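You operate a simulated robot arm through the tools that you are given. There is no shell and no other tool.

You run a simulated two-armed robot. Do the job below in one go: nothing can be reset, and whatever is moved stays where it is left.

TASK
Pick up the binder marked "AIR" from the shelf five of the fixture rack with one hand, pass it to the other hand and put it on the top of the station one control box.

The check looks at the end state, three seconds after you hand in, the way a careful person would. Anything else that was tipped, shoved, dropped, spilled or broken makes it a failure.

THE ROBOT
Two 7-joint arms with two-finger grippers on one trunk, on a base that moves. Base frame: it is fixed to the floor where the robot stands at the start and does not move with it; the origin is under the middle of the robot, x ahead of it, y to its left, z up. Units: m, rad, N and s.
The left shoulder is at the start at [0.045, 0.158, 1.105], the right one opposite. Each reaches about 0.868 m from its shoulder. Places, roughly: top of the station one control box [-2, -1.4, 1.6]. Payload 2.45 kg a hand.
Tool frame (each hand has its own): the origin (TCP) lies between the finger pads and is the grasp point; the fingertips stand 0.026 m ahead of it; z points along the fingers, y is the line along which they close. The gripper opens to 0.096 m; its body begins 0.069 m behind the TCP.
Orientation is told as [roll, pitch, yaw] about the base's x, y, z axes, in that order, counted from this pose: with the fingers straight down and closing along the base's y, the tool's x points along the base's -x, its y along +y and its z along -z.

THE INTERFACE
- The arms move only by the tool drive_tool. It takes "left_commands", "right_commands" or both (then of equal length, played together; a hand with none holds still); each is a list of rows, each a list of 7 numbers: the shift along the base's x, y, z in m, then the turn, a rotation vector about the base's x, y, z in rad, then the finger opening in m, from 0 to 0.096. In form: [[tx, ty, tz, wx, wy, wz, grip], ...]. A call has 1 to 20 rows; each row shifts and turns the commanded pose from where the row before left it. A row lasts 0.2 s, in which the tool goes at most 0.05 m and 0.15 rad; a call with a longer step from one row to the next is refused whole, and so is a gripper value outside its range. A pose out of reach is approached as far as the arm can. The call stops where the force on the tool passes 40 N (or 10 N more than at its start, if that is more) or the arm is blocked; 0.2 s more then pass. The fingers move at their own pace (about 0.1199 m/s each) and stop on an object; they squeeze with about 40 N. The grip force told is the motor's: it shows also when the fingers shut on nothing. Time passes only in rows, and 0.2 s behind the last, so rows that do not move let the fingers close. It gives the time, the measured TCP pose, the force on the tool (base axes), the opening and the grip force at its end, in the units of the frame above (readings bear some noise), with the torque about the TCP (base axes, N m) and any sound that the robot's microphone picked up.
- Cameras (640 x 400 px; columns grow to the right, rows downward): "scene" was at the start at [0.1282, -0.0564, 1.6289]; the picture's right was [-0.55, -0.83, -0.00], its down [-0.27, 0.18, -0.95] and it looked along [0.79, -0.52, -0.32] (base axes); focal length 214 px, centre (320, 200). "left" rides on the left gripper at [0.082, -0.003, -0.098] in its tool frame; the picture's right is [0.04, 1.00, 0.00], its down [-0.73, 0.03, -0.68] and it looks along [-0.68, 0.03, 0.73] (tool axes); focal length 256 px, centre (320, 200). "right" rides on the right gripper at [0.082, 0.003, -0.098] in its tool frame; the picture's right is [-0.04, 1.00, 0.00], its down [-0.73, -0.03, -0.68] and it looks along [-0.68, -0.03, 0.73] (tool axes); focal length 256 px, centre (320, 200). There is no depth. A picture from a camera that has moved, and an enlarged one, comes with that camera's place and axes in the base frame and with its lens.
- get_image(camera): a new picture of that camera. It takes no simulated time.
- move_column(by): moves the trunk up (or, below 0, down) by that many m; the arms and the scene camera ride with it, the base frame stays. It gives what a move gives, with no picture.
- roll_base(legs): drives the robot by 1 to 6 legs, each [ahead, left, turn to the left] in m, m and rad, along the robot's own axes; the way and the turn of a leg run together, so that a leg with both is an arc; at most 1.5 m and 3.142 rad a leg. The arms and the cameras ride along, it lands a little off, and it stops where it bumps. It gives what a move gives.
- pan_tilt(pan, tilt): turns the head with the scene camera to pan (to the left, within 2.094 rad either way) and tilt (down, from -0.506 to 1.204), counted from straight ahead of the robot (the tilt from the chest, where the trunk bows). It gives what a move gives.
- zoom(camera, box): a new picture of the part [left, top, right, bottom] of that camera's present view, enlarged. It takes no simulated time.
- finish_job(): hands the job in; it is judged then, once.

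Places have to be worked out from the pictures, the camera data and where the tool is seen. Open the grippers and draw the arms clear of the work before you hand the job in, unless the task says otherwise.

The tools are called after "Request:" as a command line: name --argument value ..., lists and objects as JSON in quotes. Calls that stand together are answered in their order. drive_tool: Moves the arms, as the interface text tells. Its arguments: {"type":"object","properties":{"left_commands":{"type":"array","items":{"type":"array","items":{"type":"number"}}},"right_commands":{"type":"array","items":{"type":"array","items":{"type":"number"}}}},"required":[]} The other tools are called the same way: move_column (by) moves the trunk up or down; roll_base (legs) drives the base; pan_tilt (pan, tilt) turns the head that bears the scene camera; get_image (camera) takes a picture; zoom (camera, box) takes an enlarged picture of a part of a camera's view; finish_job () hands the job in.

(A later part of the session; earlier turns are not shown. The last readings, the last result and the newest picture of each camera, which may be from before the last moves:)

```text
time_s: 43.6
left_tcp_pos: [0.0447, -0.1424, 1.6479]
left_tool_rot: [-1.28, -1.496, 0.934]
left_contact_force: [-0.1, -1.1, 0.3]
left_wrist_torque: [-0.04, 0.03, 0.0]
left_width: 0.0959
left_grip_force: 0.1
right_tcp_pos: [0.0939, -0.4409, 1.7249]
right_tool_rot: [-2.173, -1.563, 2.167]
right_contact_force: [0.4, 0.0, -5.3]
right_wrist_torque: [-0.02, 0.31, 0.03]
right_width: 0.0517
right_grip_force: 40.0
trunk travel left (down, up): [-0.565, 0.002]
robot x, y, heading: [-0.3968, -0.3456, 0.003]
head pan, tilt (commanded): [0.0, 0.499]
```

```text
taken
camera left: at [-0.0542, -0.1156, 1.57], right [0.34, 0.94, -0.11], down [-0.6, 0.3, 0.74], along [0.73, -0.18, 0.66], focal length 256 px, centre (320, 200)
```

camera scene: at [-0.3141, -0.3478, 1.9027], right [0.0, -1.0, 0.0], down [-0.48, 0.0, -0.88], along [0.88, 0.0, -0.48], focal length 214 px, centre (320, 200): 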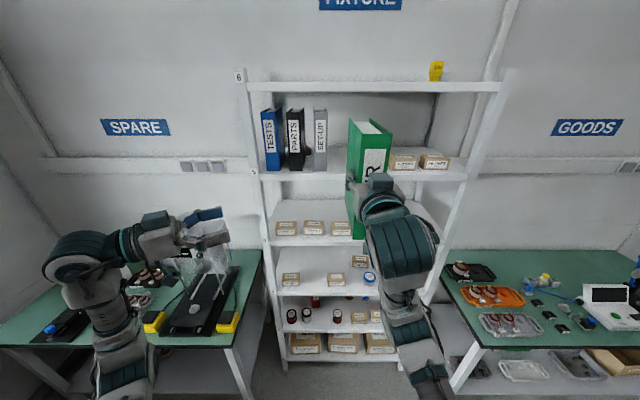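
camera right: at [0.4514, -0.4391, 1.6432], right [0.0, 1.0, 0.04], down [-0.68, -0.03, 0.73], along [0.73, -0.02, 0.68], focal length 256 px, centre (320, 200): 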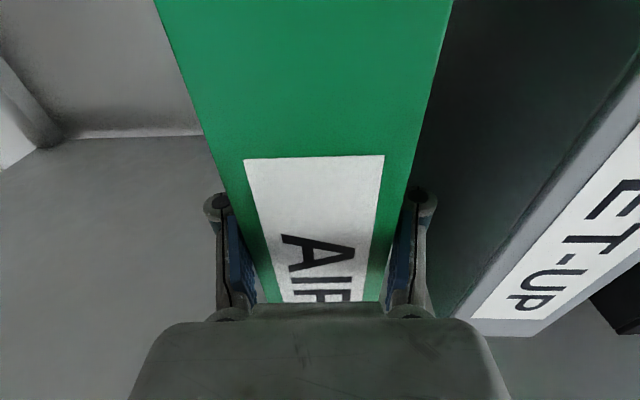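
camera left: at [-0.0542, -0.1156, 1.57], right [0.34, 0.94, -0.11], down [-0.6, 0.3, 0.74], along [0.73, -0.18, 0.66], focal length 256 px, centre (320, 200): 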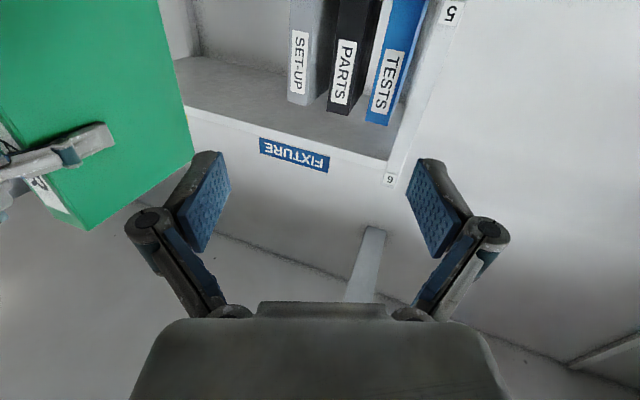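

Commanded pose restarts from where the arm got: left is at yaw −19.6° with ~4° roll. I straighten it, and then pitch the fingers downward to ~20° off vertical while rising, staying clear to the left of the binder.

Request:
drive_tool --left_commands '[[0, 0.01, 0.01, 0.023, 0, 0.114, 0.096], [0, 0.01, 0.01, 0.023, 0, 0.114, 0.096], [0, 0.01, 0.01, 0.023, 0, 0.114, 0.096], [0, 0, 0.02, 0, 0.148, 0, 0.096], [0, 0, 0.02, 0, 0.148, 0, 0.096], [0, 0, 0.02, 0, 0.148, 0, 0.096], [0, 0, 0.02, 0, 0.148, 0, 0.096], [0, 0, 0.02, 0, 0.148, 0, 0.096], [0, 0, 0.02, 0, 0.148, 0, 0.096], [0, 0, 0.02, 0, 0.148, 0, 0.096], [0, 0, 0.02, 0, 0.148, 0, 0.096], [0, 0, 0, 0, 0, 0, 0.096]]'

Request:
get_image --camera "scene"

Request:
get_image --camera "left"

```text
time_s: 46.2
left_tcp_pos: [0.0439, -0.1134, 1.7952]
left_tool_rot: [-0.002, -0.506, -0.001]
left_contact_force: [-0.3, 0.3, -0.8]
left_wrist_torque: [-0.01, 0.0, 0.01]
left_width: 0.0961
left_grip_force: 0.1
left hand out of reach, approached as far as the arm can: row 10, 11
right_tcp_pos: [0.0948, -0.4405, 1.7252]
right_tool_rot: [-2.164, -1.564, 2.162]
right_contact_force: [-0.5, -0.5, -4.9]
right_wrist_torque: [0.0, 0.29, -0.01]
right_width: 0.0515
right_grip_force: 40.4
trunk travel left (down, up): [-0.565, 0.002]
robot x, y, heading: [-0.3953, -0.3473, 0.003]
head pan, tilt (commanded): [0.0, 0.499]
```

```text
taken
camera scene: at [-0.3139, -0.3464, 1.9027], right [0.0, -1.0, 0.0], down [-0.48, 0.0, -0.88], along [0.88, 0.0, -0.48], focal length 214 px, centre (320, 200)
```

scene: 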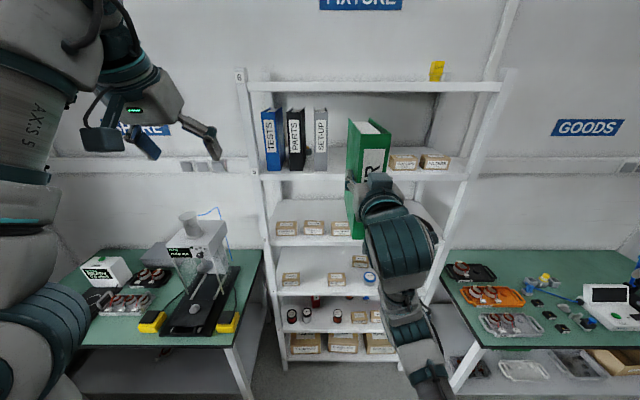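

```text
taken
camera left: at [-0.0751, -0.1153, 1.8433], right [-0.03, 1.0, -0.02], down [0.31, 0.03, 0.95], along [0.95, 0.02, -0.31], focal length 256 px, centre (320, 200)
```

left: 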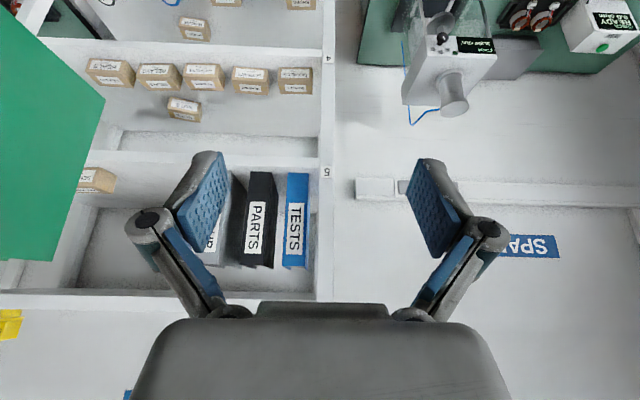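

The left hand can hold ~29° off vertical at this height, which suits a top grip. I lower the right hand (with binder) by 0.10 m and bring it toward the centre so the left can come over its top edge comfortably.

Request:
drive_tool --right_commands '[[-0.005, 0.012, -0.016, 0, 0, 0, 0.03], [-0.005, 0.012, -0.017, 0, 0, 0, 0.03], [-0.005, 0.012, -0.017, 0, 0, 0, 0.03], [-0.005, 0.012, -0.017, 0, 0, 0, 0.03], [-0.005, 0.012, -0.017, 0, 0, 0, 0.03], [-0.005, 0.01, -0.016, 0, 0, 0, 0.03], [0, 0, 0, 0, 0, 0, 0.03]]'

Request:
get_image --camera "scene"

```text
time_s: 47.8
left_tcp_pos: [0.0437, -0.1146, 1.7953]
left_tool_rot: [-0.001, -0.506, -0.001]
left_contact_force: [0.1, -0.3, -0.2]
left_wrist_torque: [-0.01, 0.02, 0.0]
left_width: 0.0957
left_grip_force: 0.0
right_tcp_pos: [0.0638, -0.3708, 1.6249]
right_tool_rot: [-2.248, -1.563, 2.245]
right_contact_force: [-0.3, 0.9, -5.0]
right_wrist_torque: [-0.01, 0.32, -0.01]
right_width: 0.0518
right_grip_force: 40.1
trunk travel left (down, up): [-0.565, 0.002]
robot x, y, heading: [-0.3938, -0.347, 0.005]
head pan, tilt (commanded): [0.0, 0.499]
```

```text
taken
camera scene: at [-0.3153, -0.3444, 1.9028], right [0.0, -1.0, 0.0], down [-0.48, 0.0, -0.88], along [0.88, 0.0, -0.48], focal length 214 px, centre (320, 200)
```

scene: 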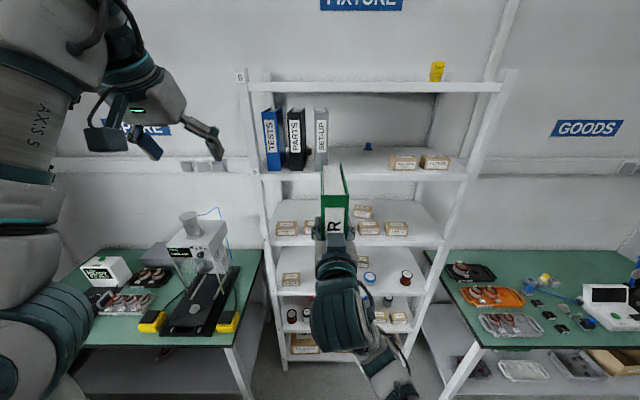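

The binder is lowered, level and centred (top ≈1.728). I start moving the left hand toward a point above it, staying at z≈1.79, in small steps.

Request:
drive_tool --left_commands '[[0.016, -0.026, -0.002, 0, 0, 0, 0.096], [0.016, -0.026, -0.002, 0, 0, 0, 0.096], [0.016, -0.026, -0.002, 0, 0, 0, 0.096], [0.016, -0.026, -0.002, 0, 0, 0, 0.096], [0.016, -0.026, -0.002, 0, 0, 0, 0.096], [0, 0, 0, 0, 0, 0, 0.096]]'

Request:
get_image --camera "scene"

Request:
get_image --camera "left"

```text
time_s: 49.2
left_tcp_pos: [0.0937, -0.2339, 1.7577]
left_tool_rot: [0.0, -0.506, -0.002]
left_contact_force: [-0.1, -0.3, -0.3]
left_wrist_torque: [0.02, -0.01, -0.01]
left_width: 0.0962
left_grip_force: 0.1
left hand out of reach, approached as far as the arm can: row 1, 2, 3, 4, 5
right_tcp_pos: [0.0638, -0.3736, 1.6248]
right_tool_rot: [-2.467, -1.566, 2.462]
right_contact_force: [-0.1, -0.2, -6.1]
right_wrist_torque: [0.01, 0.31, -0.01]
right_width: 0.0515
right_grip_force: 39.9
trunk travel left (down, up): [-0.565, 0.002]
robot x, y, heading: [-0.3944, -0.3485, 0.0]
head pan, tilt (commanded): [0.0, 0.499]
```

```text
taken
camera scene: at [-0.315, -0.3496, 1.9027], right [0.0, -1.0, 0.0], down [-0.48, 0.0, -0.88], along [0.88, 0.0, -0.48], focal length 214 px, centre (320, 200)
```

scene: 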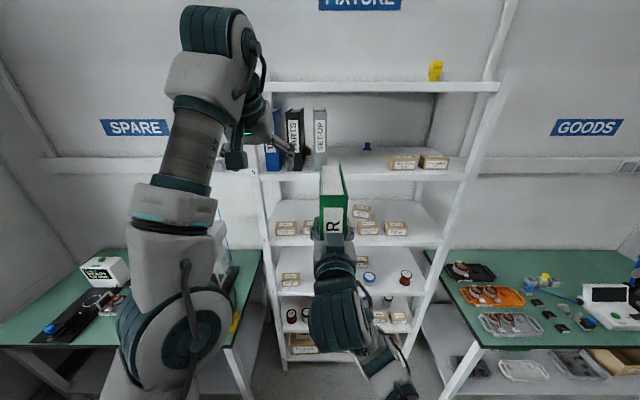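

```text
taken
camera left: at [-0.0266, -0.2353, 1.8054], right [-0.03, 1.0, -0.02], down [0.31, 0.03, 0.95], along [0.95, 0.02, -0.31], focal length 256 px, centre (320, 200)
```

left: 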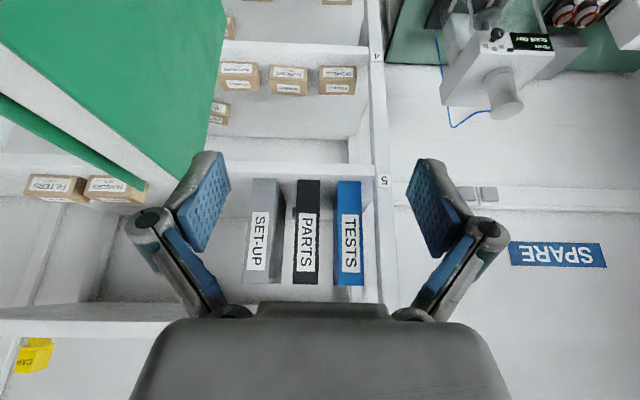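

The left arm is at its vertical reach limit here, so a steep top grip must happen lower. New plan: right lowers the binder further, left grips from above with fingers vertical near the fore-edge half; later, with left fingers forward, the binder will stand on its spine on the box. First lower the right hand.

Request:
drive_tool --right_commands '[[0, 0, -0.015, 0, 0, 0, 0.03], [0, 0, -0.015, 0, 0, 0, 0.03], [0, 0, -0.015, 0, 0, 0, 0.03], [0, 0, -0.015, 0, 0, 0, 0.03], [0, 0, -0.015, 0, 0, 0, 0.03], [0, 0, 0, 0, 0, 0, 0.03]]'

Request:
get_image --camera "scene"

```text
time_s: 50.6
left_tcp_pos: [0.0934, -0.2318, 1.758]
left_tool_rot: [0.0, -0.504, -0.002]
left_contact_force: [-0.2, 0.0, 0.4]
left_wrist_torque: [0.0, -0.03, 0.0]
left_width: 0.0962
left_grip_force: 0.0
right_tcp_pos: [0.0631, -0.3709, 1.5498]
right_tool_rot: [-2.271, -1.564, 2.268]
right_contact_force: [-0.2, -0.5, -6.7]
right_wrist_torque: [0.01, 0.33, 0.02]
right_width: 0.0515
right_grip_force: 40.1
trunk travel left (down, up): [-0.565, 0.002]
robot x, y, heading: [-0.395, -0.3493, -0.0]
head pan, tilt (commanded): [0.0, 0.499]
```

```text
taken
camera scene: at [-0.3149, -0.3471, 1.9027], right [0.0, -1.0, 0.0], down [-0.48, 0.0, -0.88], along [0.88, 0.0, -0.48], focal length 214 px, centre (320, 200)
```

scene: 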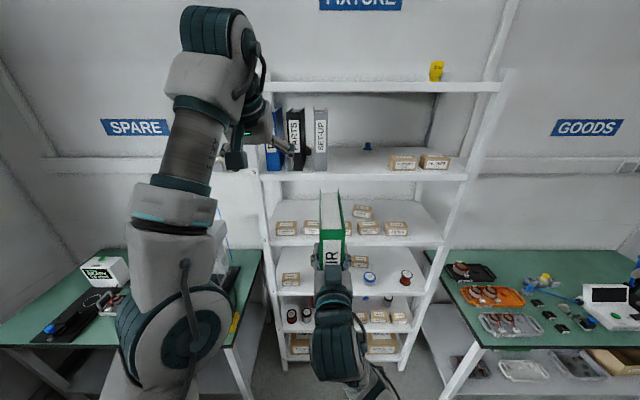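

Right moves freely at this height, but for the left's wrist to reach vertically over it, I need the handover well lower. I push the right hand out 0.08 m to avoid folding limits, then lower the binder to about z≈1.22.

Request:
drive_tool --right_commands '[[0.02, 0, 0, 0, 0, 0, 0.03], [0.02, 0, 0, 0, 0, 0, 0.03], [0.02, 0.004, -0.01, 0, 0, 0, 0.03], [0.02, 0.004, -0.02, 0, 0, 0, 0.03], [0, 0.004, -0.03, 0, 0, 0, 0.03], [0, 0.004, -0.03, 0, 0, 0, 0.03], [0, 0.004, -0.03, 0, 0, 0, 0.03], [0, 0.004, -0.03, 0, 0, 0, 0.03], [0, 0.004, -0.03, 0, 0, 0, 0.03], [0, 0, 0, 0, 0, 0, 0.03]]'

Request:
get_image --camera "scene"

```text
time_s: 52.8
left_tcp_pos: [0.0929, -0.2308, 1.758]
left_tool_rot: [-0.001, -0.506, -0.002]
left_contact_force: [0.1, -0.4, -0.2]
left_wrist_torque: [0.0, -0.05, 0.02]
left_width: 0.0961
left_grip_force: 0.0
right_tcp_pos: [0.1464, -0.3516, 1.3652]
right_tool_rot: [-1.759, -1.539, 1.741]
right_contact_force: [0.3, 0.9, -6.2]
right_wrist_torque: [0.02, 0.3, 0.03]
right_width: 0.0516
right_grip_force: 39.3
trunk travel left (down, up): [-0.565, 0.002]
robot x, y, heading: [-0.3966, -0.3454, 0.003]
head pan, tilt (commanded): [0.0, 0.499]
```

```text
taken
camera scene: at [-0.3158, -0.3468, 1.9028], right [0.0, -1.0, 0.0], down [-0.48, 0.0, -0.88], along [0.88, 0.0, -0.48], focal length 214 px, centre (320, 200)
```

scene: 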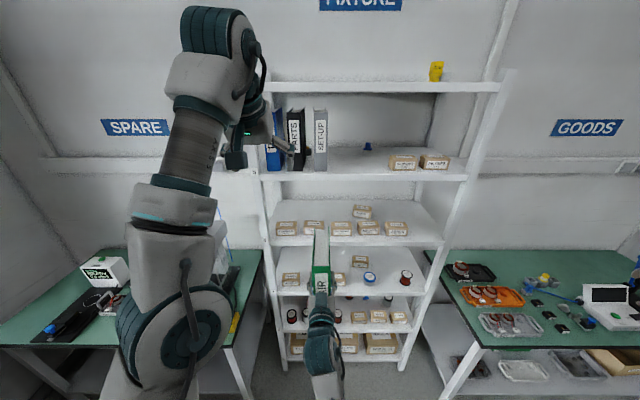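

Right is at z≈1.365, still level within 2°. I lower it another 0.13 m and draw it back 4 cm.

Request:
drive_tool --right_commands '[[0, 0, -0.026, 0, 0, 0, 0.03], [0, 0, -0.026, 0, 0, 0, 0.03], [0, 0, -0.026, 0, 0, 0, 0.03], [-0.01, 0, -0.026, 0, 0, 0, 0.03], [-0.015, 0, -0.026, 0, 0, 0, 0.03], [-0.015, 0, 0, 0, 0, 0, 0.03], [0, 0, 0, 0, 0, 0, 0.03]]'

Request:
drive_tool --left_commands '[[0, 0.01, -0.03, 0, 0, 0, 0.096], [0, 0.01, -0.03, 0, 0, 0, 0.096], [0, 0.01, -0.03, 0, 0.1, 0, 0.096], [0, 0, -0.03, 0, 0.1, 0, 0.096], [0, 0, -0.03, 0, 0.1, 0, 0.096], [0, 0, -0.03, 0, 0.1, 0, 0.096], [0, 0, -0.03, 0, 0.106, 0, 0.096], [0, 0, -0.03, 0, 0, 0, 0.096], [0, 0, 0, 0, 0, 0, 0.096]]'

Request:
get_image --camera "scene"

Request:
get_image --camera "left"

```text
time_s: 54.6
left_tcp_pos: [0.0889, -0.2308, 1.7592]
left_tool_rot: [-0.004, -0.507, -0.003]
left_contact_force: [0.7, 0.1, -0.8]
left_wrist_torque: [0.02, 0.01, -0.03]
left_width: 0.096
left_grip_force: 0.0
right_tcp_pos: [0.1135, -0.3532, 1.2685]
right_tool_rot: [-2.591, -1.467, 2.582]
right_contact_force: [0.2, -0.3, -6.7]
right_wrist_torque: [-0.01, 0.27, 0.0]
right_width: 0.0515
right_grip_force: 39.8
trunk travel left (down, up): [-0.565, 0.002]
robot x, y, heading: [-0.3971, -0.3452, 0.0]
head pan, tilt (commanded): [0.0, 0.499]
stopped in row 7 (right hand): the arm was blocked; the commanded pose is now the measured one
```

```text
time_s: 56.6
left_tcp_pos: [0.108, -0.2053, 1.536]
left_tool_rot: [-0.006, 0.0, -0.002]
left_contact_force: [-0.6, 0.0, 0.4]
left_wrist_torque: [0.02, -0.01, -0.02]
left_width: 0.096
left_grip_force: 0.0
left hand out of reach, approached as far as the arm can: row 1
right_tcp_pos: [0.1119, -0.3499, 1.2679]
right_tool_rot: [-2.603, -1.469, 2.598]
right_contact_force: [-0.3, 0.5, -6.2]
right_wrist_torque: [0.01, 0.32, 0.04]
right_width: 0.0515
right_grip_force: 40.2
trunk travel left (down, up): [-0.565, 0.002]
robot x, y, heading: [-0.3944, -0.3493, -0.004]
head pan, tilt (commanded): [0.0, 0.499]
```

```text
taken
camera scene: at [-0.3155, -0.3396, 1.9028], right [0.0, -1.0, 0.0], down [-0.48, 0.0, -0.88], along [0.88, 0.0, -0.48], focal length 214 px, centre (320, 200)
```

scene: 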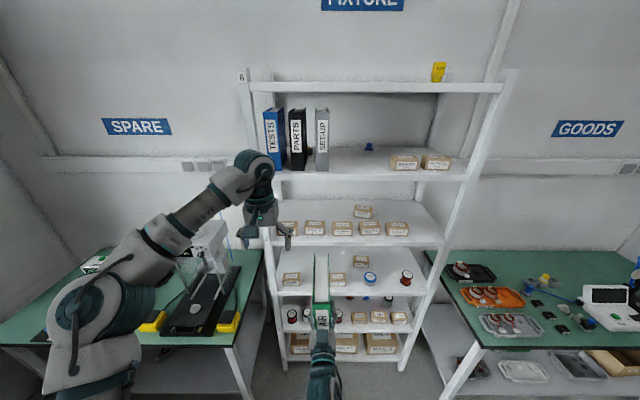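

```text
taken
camera left: at [0.0257, -0.2054, 1.6361], right [-0.04, 1.0, -0.01], down [0.73, 0.03, 0.68], along [0.68, 0.02, -0.73], focal length 256 px, centre (320, 200)
```

left: 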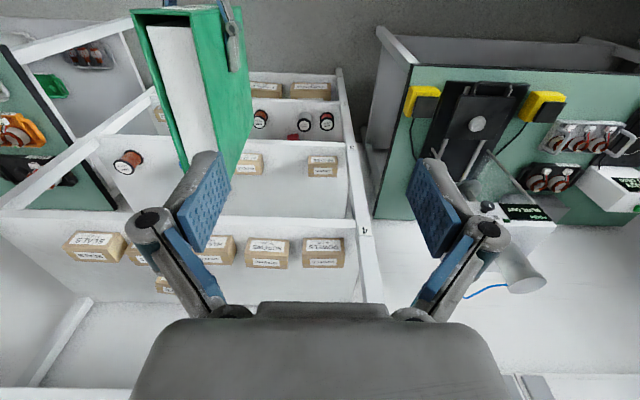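

The right arm hit a limit at z≈1.268, with the binder about 6° nose-down; the left hand is now fingers-vertical nearby. I check the right hand's exact axes to plan the left grip.

Request:
get_image --camera "right"

Request:
zoom --camera "left" --box '[100, 0, 340, 150]'

Request:
zoom --camera "scene" --box '[220, 180, 420, 400]'

```text
taken
camera right: at [0.0209, -0.3504, 1.179], right [0.0, 1.0, -0.01], down [-0.74, 0.01, 0.67], along [0.67, 0.01, 0.74], focal length 256 px, centre (320, 200)
```

right: 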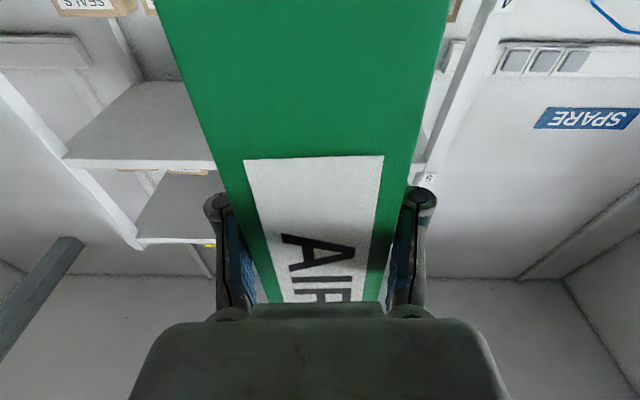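

```text
2.67 times, centred on (220, 75) of left
camera zoom: at [0.0257, -0.2054, 1.6361], right [-0.04, 1.0, -0.01], down [0.73, 0.03, 0.68], along [0.68, 0.02, -0.73], focal length 683 px, centre (587, 533)
```

zoom: 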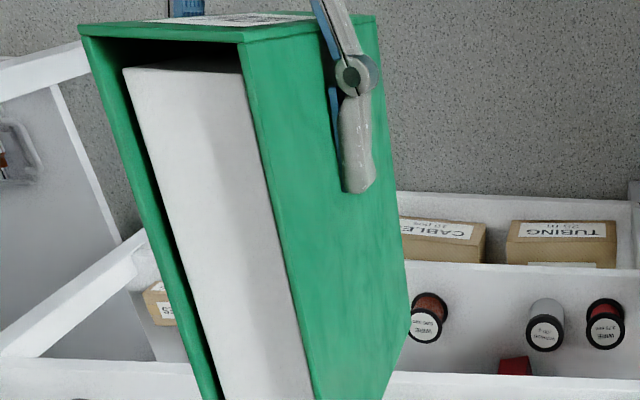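

```text
1.82 times, centred on (320, 290) of scene
camera zoom: at [-0.3155, -0.3396, 1.9028], right [0.0, -1.0, 0.0], down [-0.48, 0.0, -0.88], along [0.88, 0.0, -0.48], focal length 390 px, centre (320, 36)
```

zoom: 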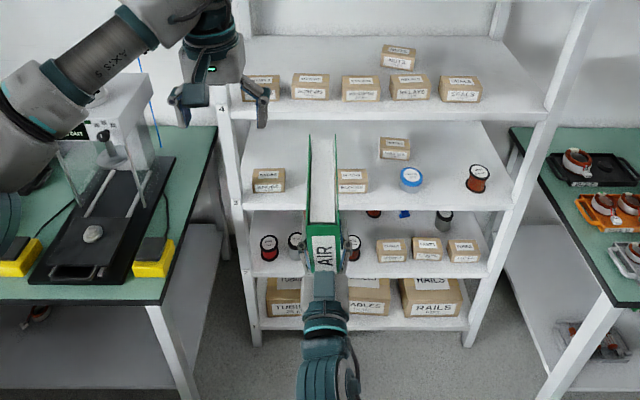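

Right hand is actually ~5° nose-up with its closing axis along y. I compute the left grip point ≈(0.169, −0.350, 1.327) with pitch −0.095; now moving the left hand over the binder at z≈1.476, still above its top edge (≈1.37).

Request:
drive_tool --left_commands '[[0.009, -0.025, -0.01, 0, -0.016, 0, 0.096], [0.009, -0.025, -0.01, 0, -0.016, 0, 0.096], [0.009, -0.025, -0.01, 0, -0.016, 0, 0.096], [0.009, -0.025, -0.01, 0, -0.016, 0, 0.096], [0.009, -0.025, -0.01, 0, -0.016, 0, 0.096], [0.008, -0.02, -0.01, 0, -0.015, 0, 0.096], [0, 0, 0, 0, 0, 0, 0.096]]'

Request:
get_image --camera "left"

Request:
get_image --camera "scene"

```text
time_s: 58.2
left_tcp_pos: [0.1614, -0.3547, 1.4749]
left_tool_rot: [-0.002, -0.096, -0.001]
left_contact_force: [0.6, -0.4, -0.3]
left_wrist_torque: [0.0, 0.01, 0.04]
left_width: 0.096
left_grip_force: 0.1
right_tcp_pos: [0.1125, -0.355, 1.267]
right_tool_rot: [-2.587, -1.467, 2.581]
right_contact_force: [-0.2, -0.1, -5.8]
right_wrist_torque: [-0.03, 0.33, 0.0]
right_width: 0.0515
right_grip_force: 40.3
trunk travel left (down, up): [-0.565, 0.002]
robot x, y, heading: [-0.3944, -0.3454, -0.0]
head pan, tilt (commanded): [0.0, 0.499]
```

```text
taken
camera left: at [0.0704, -0.3566, 1.5667], right [-0.04, 1.0, 0.0], down [0.66, 0.03, 0.75], along [0.75, 0.03, -0.67], focal length 256 px, centre (320, 200)
```

left: 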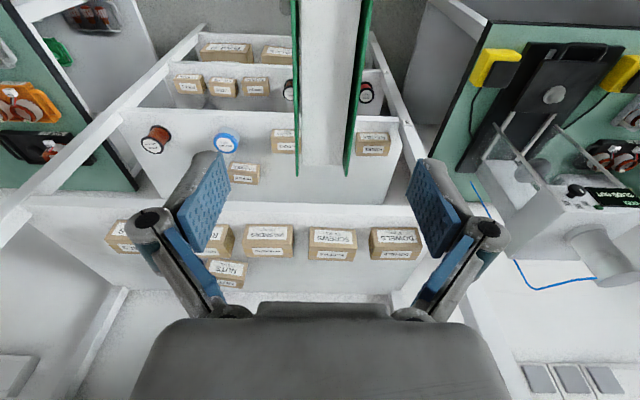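

```text
taken
camera scene: at [-0.3152, -0.3503, 1.9027], right [0.0, -1.0, 0.0], down [-0.48, 0.0, -0.88], along [0.88, 0.0, -0.48], focal length 214 px, centre (320, 200)
```

scene: 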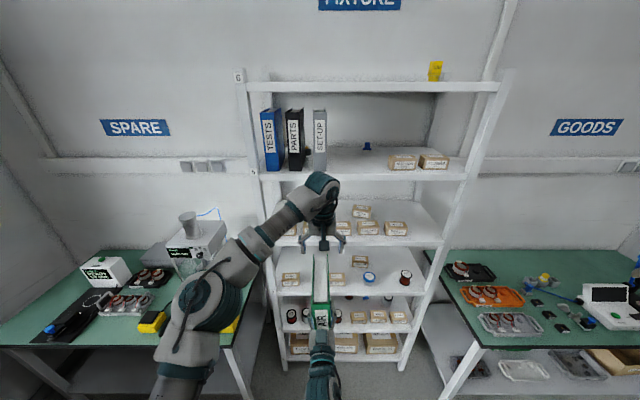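

The left hand is above the binder, straddling it with ~6 mm offset toward +y needed. I correct this and descend to where fingertips just pass the top edge, then re-check.

Request:
drive_tool --left_commands '[[0.001, 0.006, -0.02, 0, 0, 0, 0.096], [0.001, 0, -0.03, 0, 0, 0, 0.096], [0.002, 0, -0.03, 0, 0, 0, 0.096], [0.001, 0, -0.015, 0, 0, 0, 0.096], [0, 0, 0, 0, 0, 0, 0.096]]'

Request:
get_image --camera "left"

Request:
get_image --camera "right"

Request:
zoom --camera "scene" --box '[220, 150, 420, 350]'

```text
time_s: 59.4
left_tcp_pos: [0.166, -0.3465, 1.379]
left_tool_rot: [-0.004, -0.097, -0.002]
left_contact_force: [1.3, 0.7, -0.3]
left_wrist_torque: [-0.01, -0.01, 0.03]
left_width: 0.0961
left_grip_force: 0.1
right_tcp_pos: [0.1122, -0.3528, 1.267]
right_tool_rot: [-2.568, -1.466, 2.565]
right_contact_force: [0.4, 0.6, -6.0]
right_wrist_torque: [0.01, 0.32, -0.01]
right_width: 0.0517
right_grip_force: 40.4
trunk travel left (down, up): [-0.565, 0.002]
robot x, y, heading: [-0.3942, -0.3508, 0.007]
head pan, tilt (commanded): [0.0, 0.499]
```

```text
taken
camera left: at [0.0743, -0.3484, 1.4712], right [-0.04, 1.0, -0.01], down [0.66, 0.03, 0.75], along [0.75, 0.02, -0.67], focal length 256 px, centre (320, 200)
```

left: 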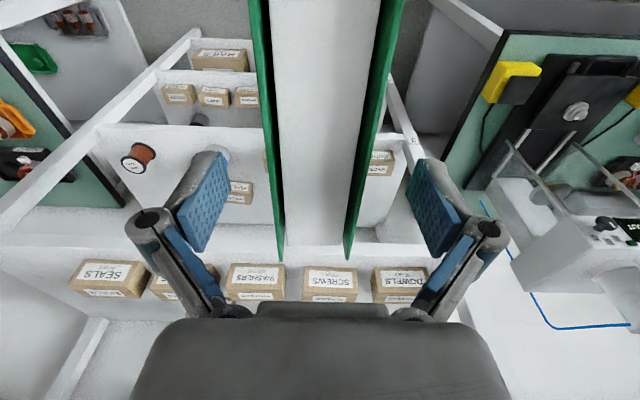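

```text
taken
camera right: at [0.0217, -0.354, 1.1782], right [0.01, 1.0, -0.02], down [-0.74, 0.02, 0.67], along [0.67, 0.01, 0.74], focal length 256 px, centre (320, 200)
```

right: 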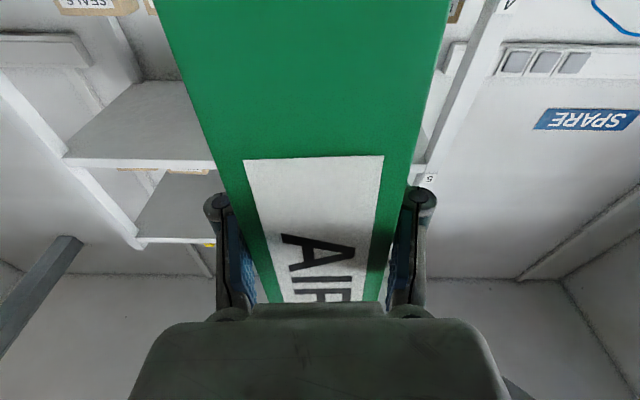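

```text
2.00 times, centred on (320, 250) of scene
camera zoom: at [-0.3148, -0.3471, 1.9027], right [0.0, -1.0, 0.0], down [-0.48, 0.0, -0.88], along [0.88, 0.0, -0.48], focal length 429 px, centre (320, 100)
```

zoom: 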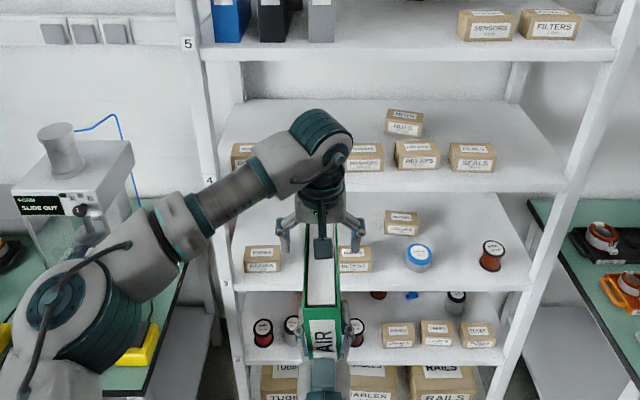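

The left hand is now centred on the binder within a millimetre. I descend 0.058 m along the binder's axis so TCP is ~5.5 cm below its top edge.

Request:
drive_tool --left_commands '[[0.0015, 0, -0.015, 0, 0, 0, 0.096], [0.002, 0, -0.02, 0, 0, 0, 0.09], [0.002, 0, -0.02, 0, 0, 0, 0.08], [0, 0, -0.003, 0, 0, 0, 0.07], [0, 0, 0, 0, 0, 0, 0.066]]'

Request:
get_image --camera "left"

```text
time_s: 60.6
left_tcp_pos: [0.173, -0.3453, 1.3237]
left_tool_rot: [-0.003, -0.096, -0.001]
left_contact_force: [0.3, 0.3, 0.1]
left_wrist_torque: [0.01, -0.01, -0.01]
left_width: 0.066
left_grip_force: 0.1
right_tcp_pos: [0.1129, -0.353, 1.2667]
right_tool_rot: [-2.564, -1.466, 2.56]
right_contact_force: [-0.7, -0.5, -6.4]
right_wrist_torque: [0.02, 0.32, 0.02]
right_width: 0.0515
right_grip_force: 40.2
trunk travel left (down, up): [-0.565, 0.002]
robot x, y, heading: [-0.394, -0.348, 0.002]
head pan, tilt (commanded): [0.0, 0.499]
```

```text
taken
camera left: at [0.0811, -0.3463, 1.4148], right [-0.04, 1.0, -0.01], down [0.66, 0.03, 0.75], along [0.75, 0.02, -0.67], focal length 256 px, centre (320, 200)
```

left: 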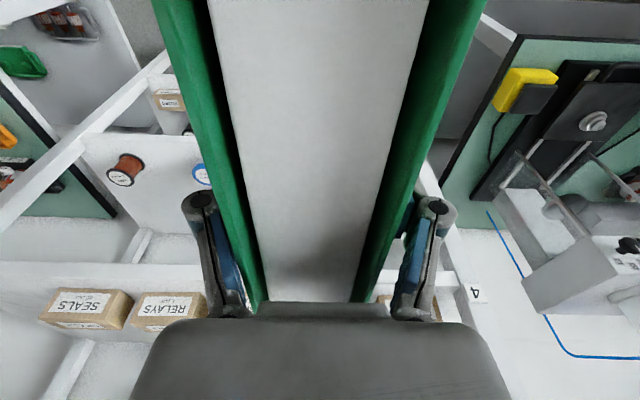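

Let me zoom to compare the clearances of the two left fingers before closing.

Request:
zoom --camera "left" --box '[170, 150, 470, 330]'

```text
2.13 times, centred on (320, 240) of left
camera zoom: at [0.0811, -0.3463, 1.4148], right [-0.04, 1.0, -0.01], down [0.66, 0.03, 0.75], along [0.75, 0.02, -0.67], focal length 546 px, centre (320, 115)
```

zoom: 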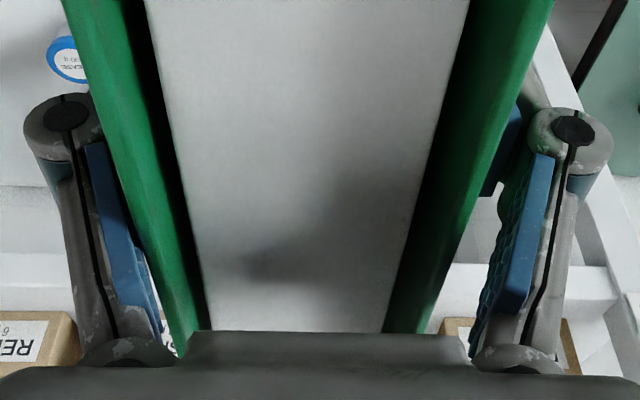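

The binder sits ~3 mm toward −y relative to the left hand; I shift by that, then close the left fingers while the right still holds.

Request:
drive_tool --left_commands '[[0, -0.003, 0, 0, 0, 0, 0.066], [0, 0, 0, 0, 0, 0, 0.06], [0, 0, 0, 0, 0, 0, 0.055], [0, 0, 0, 0, 0, 0, 0.05], [0, 0, 0, 0, 0, 0, 0.04], [0, 0, 0, 0, 0, 0, 0.03], [0, 0, 0, 0, 0, 0, 0.03], [0, 0, 0, 0, 0, 0, 0.03]]'

Request:
get_image --camera "left"

Request:
zoom --camera "scene" --box '[220, 150, 420, 350]'

```text
time_s: 62.4
left_tcp_pos: [0.1713, -0.349, 1.3231]
left_tool_rot: [-0.005, -0.096, -0.004]
left_contact_force: [1.1, -19.2, 1.5]
left_wrist_torque: [-2.25, 0.03, 0.19]
left_width: 0.0547
left_grip_force: 40.2
right_tcp_pos: [0.113, -0.3508, 1.2672]
right_tool_rot: [-2.565, -1.465, 2.562]
right_contact_force: [-0.1, 19.5, -7.1]
right_wrist_torque: [1.23, 0.35, 0.92]
right_width: 0.052
right_grip_force: 39.9
trunk travel left (down, up): [-0.565, 0.002]
robot x, y, heading: [-0.392, -0.3477, 0.007]
head pan, tilt (commanded): [0.0, 0.499]
```

```text
taken
camera left: at [0.0802, -0.3503, 1.4148], right [-0.04, 1.0, -0.01], down [0.66, 0.03, 0.75], along [0.75, 0.02, -0.67], focal length 256 px, centre (320, 200)
```

left: 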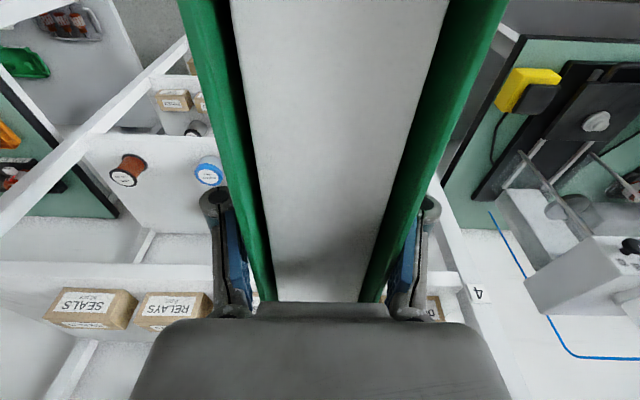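

```text
2.00 times, centred on (320, 250) of scene
camera zoom: at [-0.3146, -0.3469, 1.9027], right [0.0, -1.0, 0.0], down [-0.48, 0.0, -0.88], along [0.88, 0.0, -0.48], focal length 429 px, centre (320, 100)
```

zoom: 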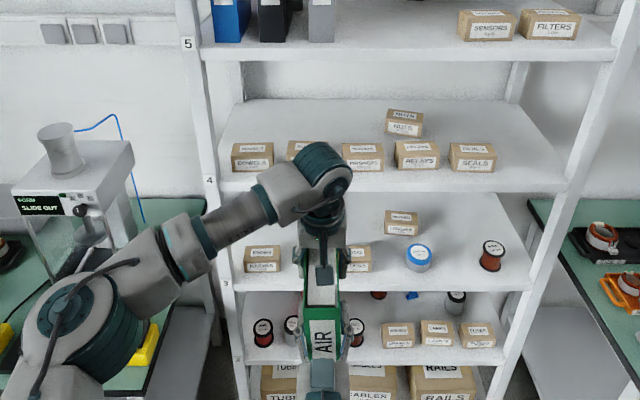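

Both hands hold, but they fight by ~19 N along y (left should ease toward −y). I nudge the left by −2 mm and watch the force.

Request:
drive_tool --left_commands '[[0, -0.002, 0, 0, 0, 0, 0.03], [0, 0, 0, 0, 0, 0, 0.03]]'

```text
time_s: 63.0
left_tcp_pos: [0.1724, -0.3508, 1.3229]
left_tool_rot: [-0.003, -0.097, -0.002]
left_contact_force: [0.6, -13.6, 3.2]
left_wrist_torque: [-1.92, 0.31, -0.06]
left_width: 0.0545
left_grip_force: 39.4
right_tcp_pos: [0.1127, -0.3527, 1.2673]
right_tool_rot: [-2.555, -1.467, 2.55]
right_contact_force: [0.3, 13.6, -10.0]
right_wrist_torque: [1.12, 0.16, 0.91]
right_width: 0.0515
right_grip_force: 40.4
trunk travel left (down, up): [-0.565, 0.002]
robot x, y, heading: [-0.3941, -0.3469, 0.005]
head pan, tilt (commanded): [0.0, 0.499]
```

Force dropped to 13.6 N; I continue 4 mm more in the same direction.

Request:
drive_tool --left_commands '[[0, -0.002, 0, 0, 0, 0, 0.03], [0, -0.002, 0, 0, 0, 0, 0.03], [0, 0, 0, 0, 0, 0, 0.03]]'

Request:
get_image --camera "right"

Request:
zoom --camera "left" --box '[170, 150, 470, 330]'

```text
time_s: 63.8
left_tcp_pos: [0.1721, -0.3513, 1.3229]
left_tool_rot: [-0.003, -0.096, -0.001]
left_contact_force: [0.7, 1.1, 5.5]
left_wrist_torque: [-1.58, 0.39, -0.08]
left_width: 0.0519
left_grip_force: 40.3
right_tcp_pos: [0.1125, -0.3536, 1.2662]
right_tool_rot: [-2.555, -1.468, 2.547]
right_contact_force: [-0.8, -1.1, -10.4]
right_wrist_torque: [1.69, 0.12, 0.01]
right_width: 0.0529
right_grip_force: 40.1
trunk travel left (down, up): [-0.565, 0.002]
robot x, y, heading: [-0.3898, -0.3486, 0.002]
head pan, tilt (commanded): [0.0, 0.499]
```

```text
taken
camera right: at [0.0216, -0.3545, 1.1774], right [0.01, 1.0, -0.02], down [-0.74, 0.02, 0.67], along [0.67, 0.01, 0.74], focal length 256 px, centre (320, 200)
```

right: 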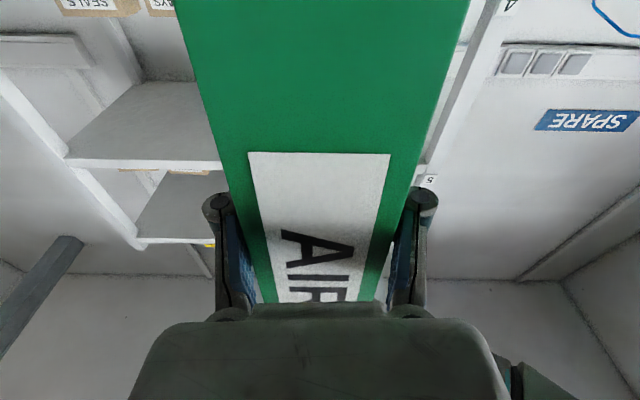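

```text
2.13 times, centred on (320, 240) of left
camera zoom: at [0.0806, -0.3551, 1.4143], right [-0.04, 1.0, -0.01], down [0.66, 0.03, 0.75], along [0.75, 0.03, -0.67], focal length 546 px, centre (320, 115)
```

zoom: 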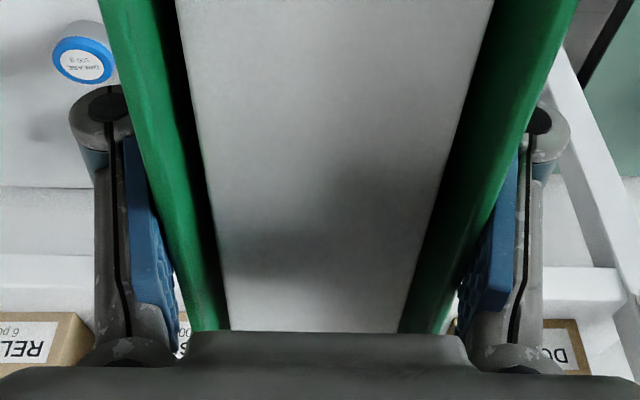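

The interhand force is now ~1 N and the left grip reads 0.0519 m at 40 N. I open the right fingers gently in place and see that the left takes the weight.

Request:
drive_tool --right_commands '[[0, 0, 0, 0, 0, 0, 0.055], [0, 0, 0, 0, 0, 0, 0.06], [0, 0, 0, 0, 0, 0, 0.068], [0, 0, 0, 0, 0, 0, 0.075], [0, 0, 0, 0, 0, 0, 0.075]]'

Request:
get_image --camera "right"

Request:
get_image --camera "left"

```text
time_s: 65.0
left_tcp_pos: [0.172, -0.3537, 1.3228]
left_tool_rot: [-0.003, -0.095, -0.001]
left_contact_force: [0.0, -0.2, -0.4]
left_wrist_torque: [-0.01, -0.06, 0.03]
left_width: 0.0515
left_grip_force: 40.2
right_tcp_pos: [0.1131, -0.3527, 1.2658]
right_tool_rot: [-2.564, -1.464, 2.558]
right_contact_force: [0.5, 1.2, -0.9]
right_wrist_torque: [0.0, 0.01, -0.01]
right_width: 0.0752
right_grip_force: 0.1
trunk travel left (down, up): [-0.565, 0.002]
robot x, y, heading: [-0.3945, -0.3472, -0.001]
head pan, tilt (commanded): [0.0, 0.499]
```

```text
taken
camera right: at [0.0217, -0.3539, 1.1779], right [0.0, 1.0, -0.02], down [-0.74, 0.02, 0.67], along [0.67, 0.01, 0.74], focal length 256 px, centre (320, 200)
```

right: 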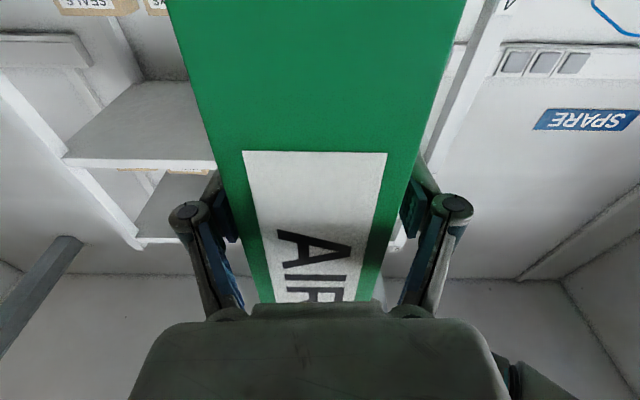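

```text
taken
camera left: at [0.0802, -0.3558, 1.4143], right [-0.04, 1.0, -0.01], down [0.67, 0.03, 0.75], along [0.75, 0.02, -0.67], focal length 256 px, centre (320, 200)
```

left: 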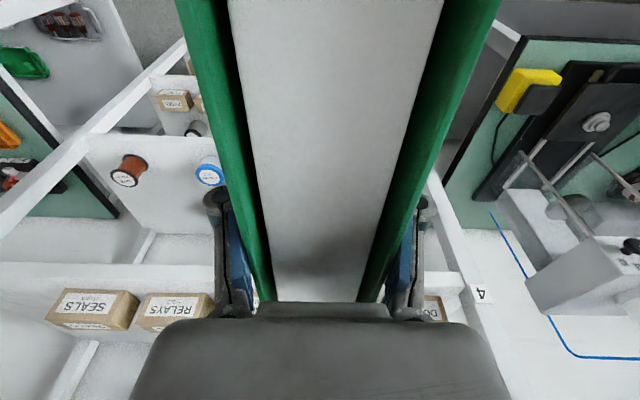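

Right fingers are open and the binder hasn't moved, though the left shows almost no weight; I take another reading to verify.

Request:
drive_tool --left_commands '[[0, 0, 0, 0, 0, 0, 0.03], [0, 0, 0, 0, 0, 0, 0.03]]' --right_commands '[[0, 0, 0, 0, 0, 0, 0.08], [0, 0, 0, 0, 0, 0, 0.08]]'

Request:
pan_tilt --pan 0.0 --tilt 0.9

Request:
get_image --camera "scene"

```text
time_s: 65.6
left_tcp_pos: [0.1721, -0.3547, 1.3234]
left_tool_rot: [-0.001, -0.097, -0.003]
left_contact_force: [0.0, 0.9, 1.1]
left_wrist_torque: [0.01, -0.03, -0.02]
left_width: 0.0518
left_grip_force: 40.0
right_tcp_pos: [0.113, -0.3527, 1.2663]
right_tool_rot: [-2.565, -1.466, 2.561]
right_contact_force: [-0.1, 0.2, -0.5]
right_wrist_torque: [0.0, -0.01, 0.0]
right_width: 0.0802
right_grip_force: 0.0
trunk travel left (down, up): [-0.565, 0.002]
robot x, y, heading: [-0.3968, -0.3462, 0.003]
head pan, tilt (commanded): [0.0, 0.499]
```

```text
time_s: 66.4
left_tcp_pos: [0.1717, -0.3544, 1.3236]
left_tool_rot: [-0.001, -0.095, -0.003]
left_contact_force: [0.4, -0.8, -0.4]
left_wrist_torque: [0.01, -0.04, 0.01]
left_width: 0.0516
left_grip_force: 40.5
right_tcp_pos: [0.113, -0.3531, 1.2676]
right_tool_rot: [-2.569, -1.466, 2.561]
right_contact_force: [-0.8, 1.1, 0.7]
right_wrist_torque: [0.02, -0.03, -0.02]
right_width: 0.0802
right_grip_force: 0.1
trunk travel left (down, up): [-0.565, 0.002]
robot x, y, heading: [-0.3948, -0.3459, 0.002]
head pan, tilt (commanded): [0.0, 0.901]
```

```text
taken
camera scene: at [-0.3303, -0.347, 1.869], right [0.0, -1.0, 0.0], down [-0.79, 0.0, -0.62], along [0.62, 0.0, -0.79], focal length 214 px, centre (320, 200)
```

scene: 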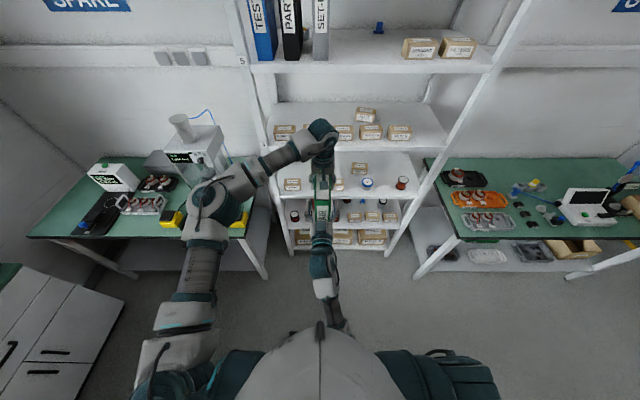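

Neither hand reads the weight, which is odd; I test by lifting the left hand 1 cm and see whether the binder follows and what the force says.

Request:
drive_tool --left_commands '[[0, 0, 0.005, 0, 0, 0, 0.03], [0, 0, 0.005, 0, 0, 0, 0.03], [0, 0, 0, 0, 0, 0, 0.03]]'

Request:
get_image --camera "right"

Request:
zoom --camera "scene" --box '[240, 100, 420, 300]'

```text
time_s: 67.2
left_tcp_pos: [0.1714, -0.3542, 1.3333]
left_tool_rot: [-0.001, -0.096, -0.002]
left_contact_force: [-0.1, 0.6, -7.3]
left_wrist_torque: [-0.02, -0.05, 0.0]
left_width: 0.0517
left_grip_force: 40.2
right_tcp_pos: [0.1122, -0.3534, 1.2665]
right_tool_rot: [-2.567, -1.466, 2.561]
right_contact_force: [-0.1, -0.6, -0.6]
right_wrist_torque: [0.0, 0.0, 0.02]
right_width: 0.0797
right_grip_force: 0.1
trunk travel left (down, up): [-0.565, 0.002]
robot x, y, heading: [-0.3959, -0.3469, 0.004]
head pan, tilt (commanded): [0.0, 0.901]
```

```text
taken
camera right: at [0.0218, -0.3539, 1.178], right [0.01, 1.0, -0.02], down [-0.74, 0.02, 0.67], along [0.67, 0.01, 0.74], focal length 256 px, centre (320, 200)
```

right: 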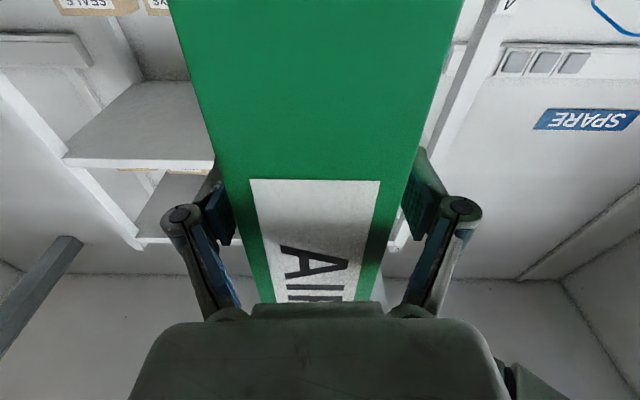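

```text
2.00 times, centred on (330, 200) of scene
camera zoom: at [-0.3302, -0.347, 1.8689], right [0.0, -1.0, 0.0], down [-0.79, 0.0, -0.62], along [0.62, 0.0, -0.79], focal length 429 px, centre (300, 200)
```

zoom: 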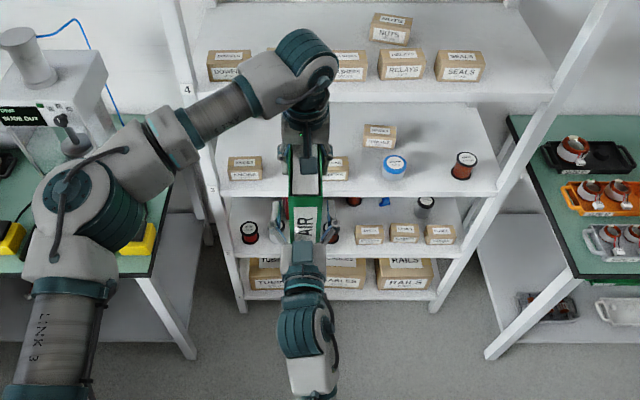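

The left now carries the full 7.3 N with the binder following. I lift the binder straight up out of the open right fingers along its own axis.

Request:
drive_tool --left_commands '[[-0.0015, 0, 0.015, 0, 0, 0, 0.03], [-0.0024, 0, 0.025, 0, 0, 0, 0.03], [-0.0024, 0, 0.025, 0, 0, 0, 0.03], [-0.0024, 0, 0.025, 0, 0, 0, 0.03], [-0.0024, 0, 0.025, 0, 0, 0, 0.03], [-0.0024, 0, 0.025, 0, 0, 0, 0.03], [-0.001, 0, 0.01, 0, 0, 0, 0.03], [0, 0, 0, 0, 0, 0, 0.03]]'

Request:
get_image --camera "scene"

Request:
get_image --camera "right"

```text
time_s: 69.0
left_tcp_pos: [0.1574, -0.3555, 1.4819]
left_tool_rot: [-0.001, -0.096, -0.003]
left_contact_force: [0.3, -0.5, -6.6]
left_wrist_torque: [0.0, -0.06, 0.01]
left_width: 0.0515
left_grip_force: 39.8
right_tcp_pos: [0.112, -0.3532, 1.267]
right_tool_rot: [-2.562, -1.467, 2.557]
right_contact_force: [0.1, -0.4, 0.4]
right_wrist_torque: [0.0, -0.01, 0.01]
right_width: 0.08
right_grip_force: 0.1
trunk travel left (down, up): [-0.565, 0.002]
robot x, y, heading: [-0.398, -0.3522, 0.001]
head pan, tilt (commanded): [0.0, 0.901]
```

```text
taken
camera scene: at [-0.3302, -0.3475, 1.8689], right [0.0, -1.0, 0.0], down [-0.79, 0.0, -0.62], along [0.62, 0.0, -0.79], focal length 214 px, centre (320, 200)
```

scene: 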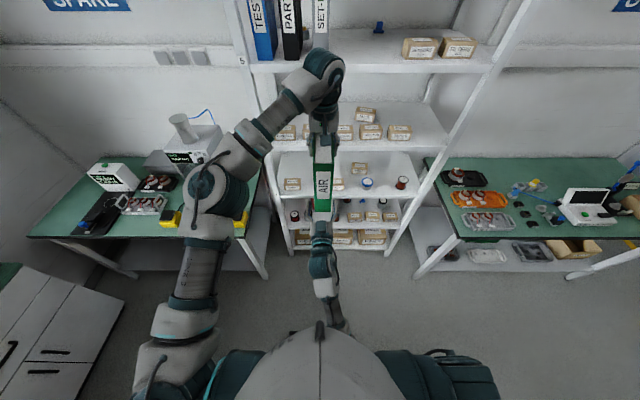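

```text
taken
camera right: at [0.0218, -0.3541, 1.1776], right [0.0, 1.0, -0.02], down [-0.74, 0.01, 0.67], along [0.67, 0.01, 0.74], focal length 256 px, centre (320, 200)
```

right: 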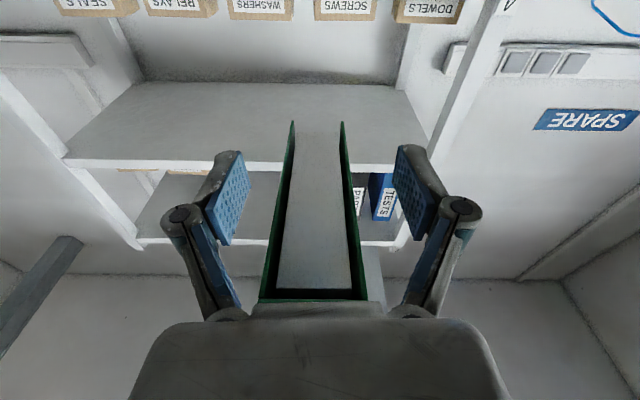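

The binder is fully in the left hand above the right. I raise it 2 cm more, then swing the empty right hand out to the right, away from it.

Request:
drive_tool --left_commands '[[0, 0, 0.01, 0, 0, 0, 0.03], [0, 0, 0.01, 0, 0, 0, 0.03], [0, 0, 0, 0, 0, 0, 0.03], [0, 0, 0, 0, 0, 0, 0.03], [0, 0, 0, 0, 0, 0, 0.03], [0, 0, 0, 0, 0, 0, 0.03], [0, 0, 0, 0, 0, 0, 0.03], [0, 0, 0, 0, 0, 0, 0.03], [0, 0, 0, 0, 0, 0, 0.03], [0, 0, 0, 0, 0, 0, 0.03]]' --right_commands '[[0, 0, 0, 0, 0, 0, 0.08], [0, 0, 0, 0, 0, 0, 0.08], [0, -0.02, 0, 0, 0, 0, 0.08], [0, -0.04, 0, 0, 0, 0, 0.08], [0, -0.045, 0, 0, 0, 0, 0.08], [0, -0.045, 0, 0, 0, 0, 0.08], [0, -0.045, 0, 0, 0, 0, 0.08], [0, -0.045, 0, 0, 0, 0, 0.08], [0, -0.04, 0, 0, 0, 0, 0.08], [0, 0, 0, 0, 0, 0, 0.08]]'

Request:
get_image --camera "scene"

```text
time_s: 71.2
left_tcp_pos: [0.1569, -0.3569, 1.5031]
left_tool_rot: [0.001, -0.095, -0.001]
left_contact_force: [-0.2, 0.1, -6.6]
left_wrist_torque: [0.01, -0.08, 0.01]
left_width: 0.0516
left_grip_force: 39.7
right_tcp_pos: [0.1105, -0.6351, 1.2696]
right_tool_rot: [-2.63, -1.471, 2.627]
right_contact_force: [0.1, 0.1, -0.1]
right_wrist_torque: [0.03, -0.01, 0.0]
right_width: 0.0801
right_grip_force: 0.1
trunk travel left (down, up): [-0.565, 0.002]
robot x, y, heading: [-0.3924, -0.3483, 0.008]
head pan, tilt (commanded): [0.0, 0.901]
```

```text
taken
camera scene: at [-0.3306, -0.3533, 1.8689], right [0.0, -1.0, 0.0], down [-0.79, 0.0, -0.62], along [0.62, 0.0, -0.79], focal length 214 px, centre (320, 200)
```

scene: 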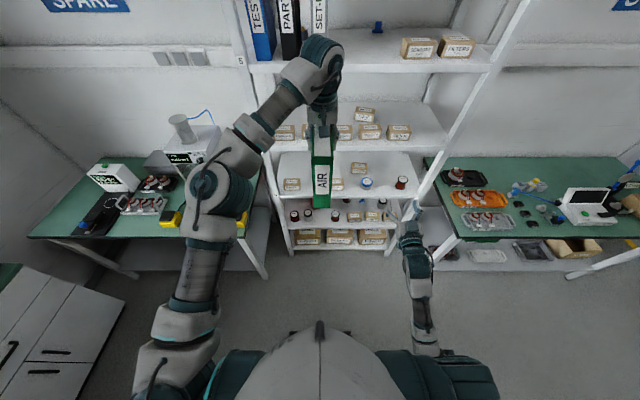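

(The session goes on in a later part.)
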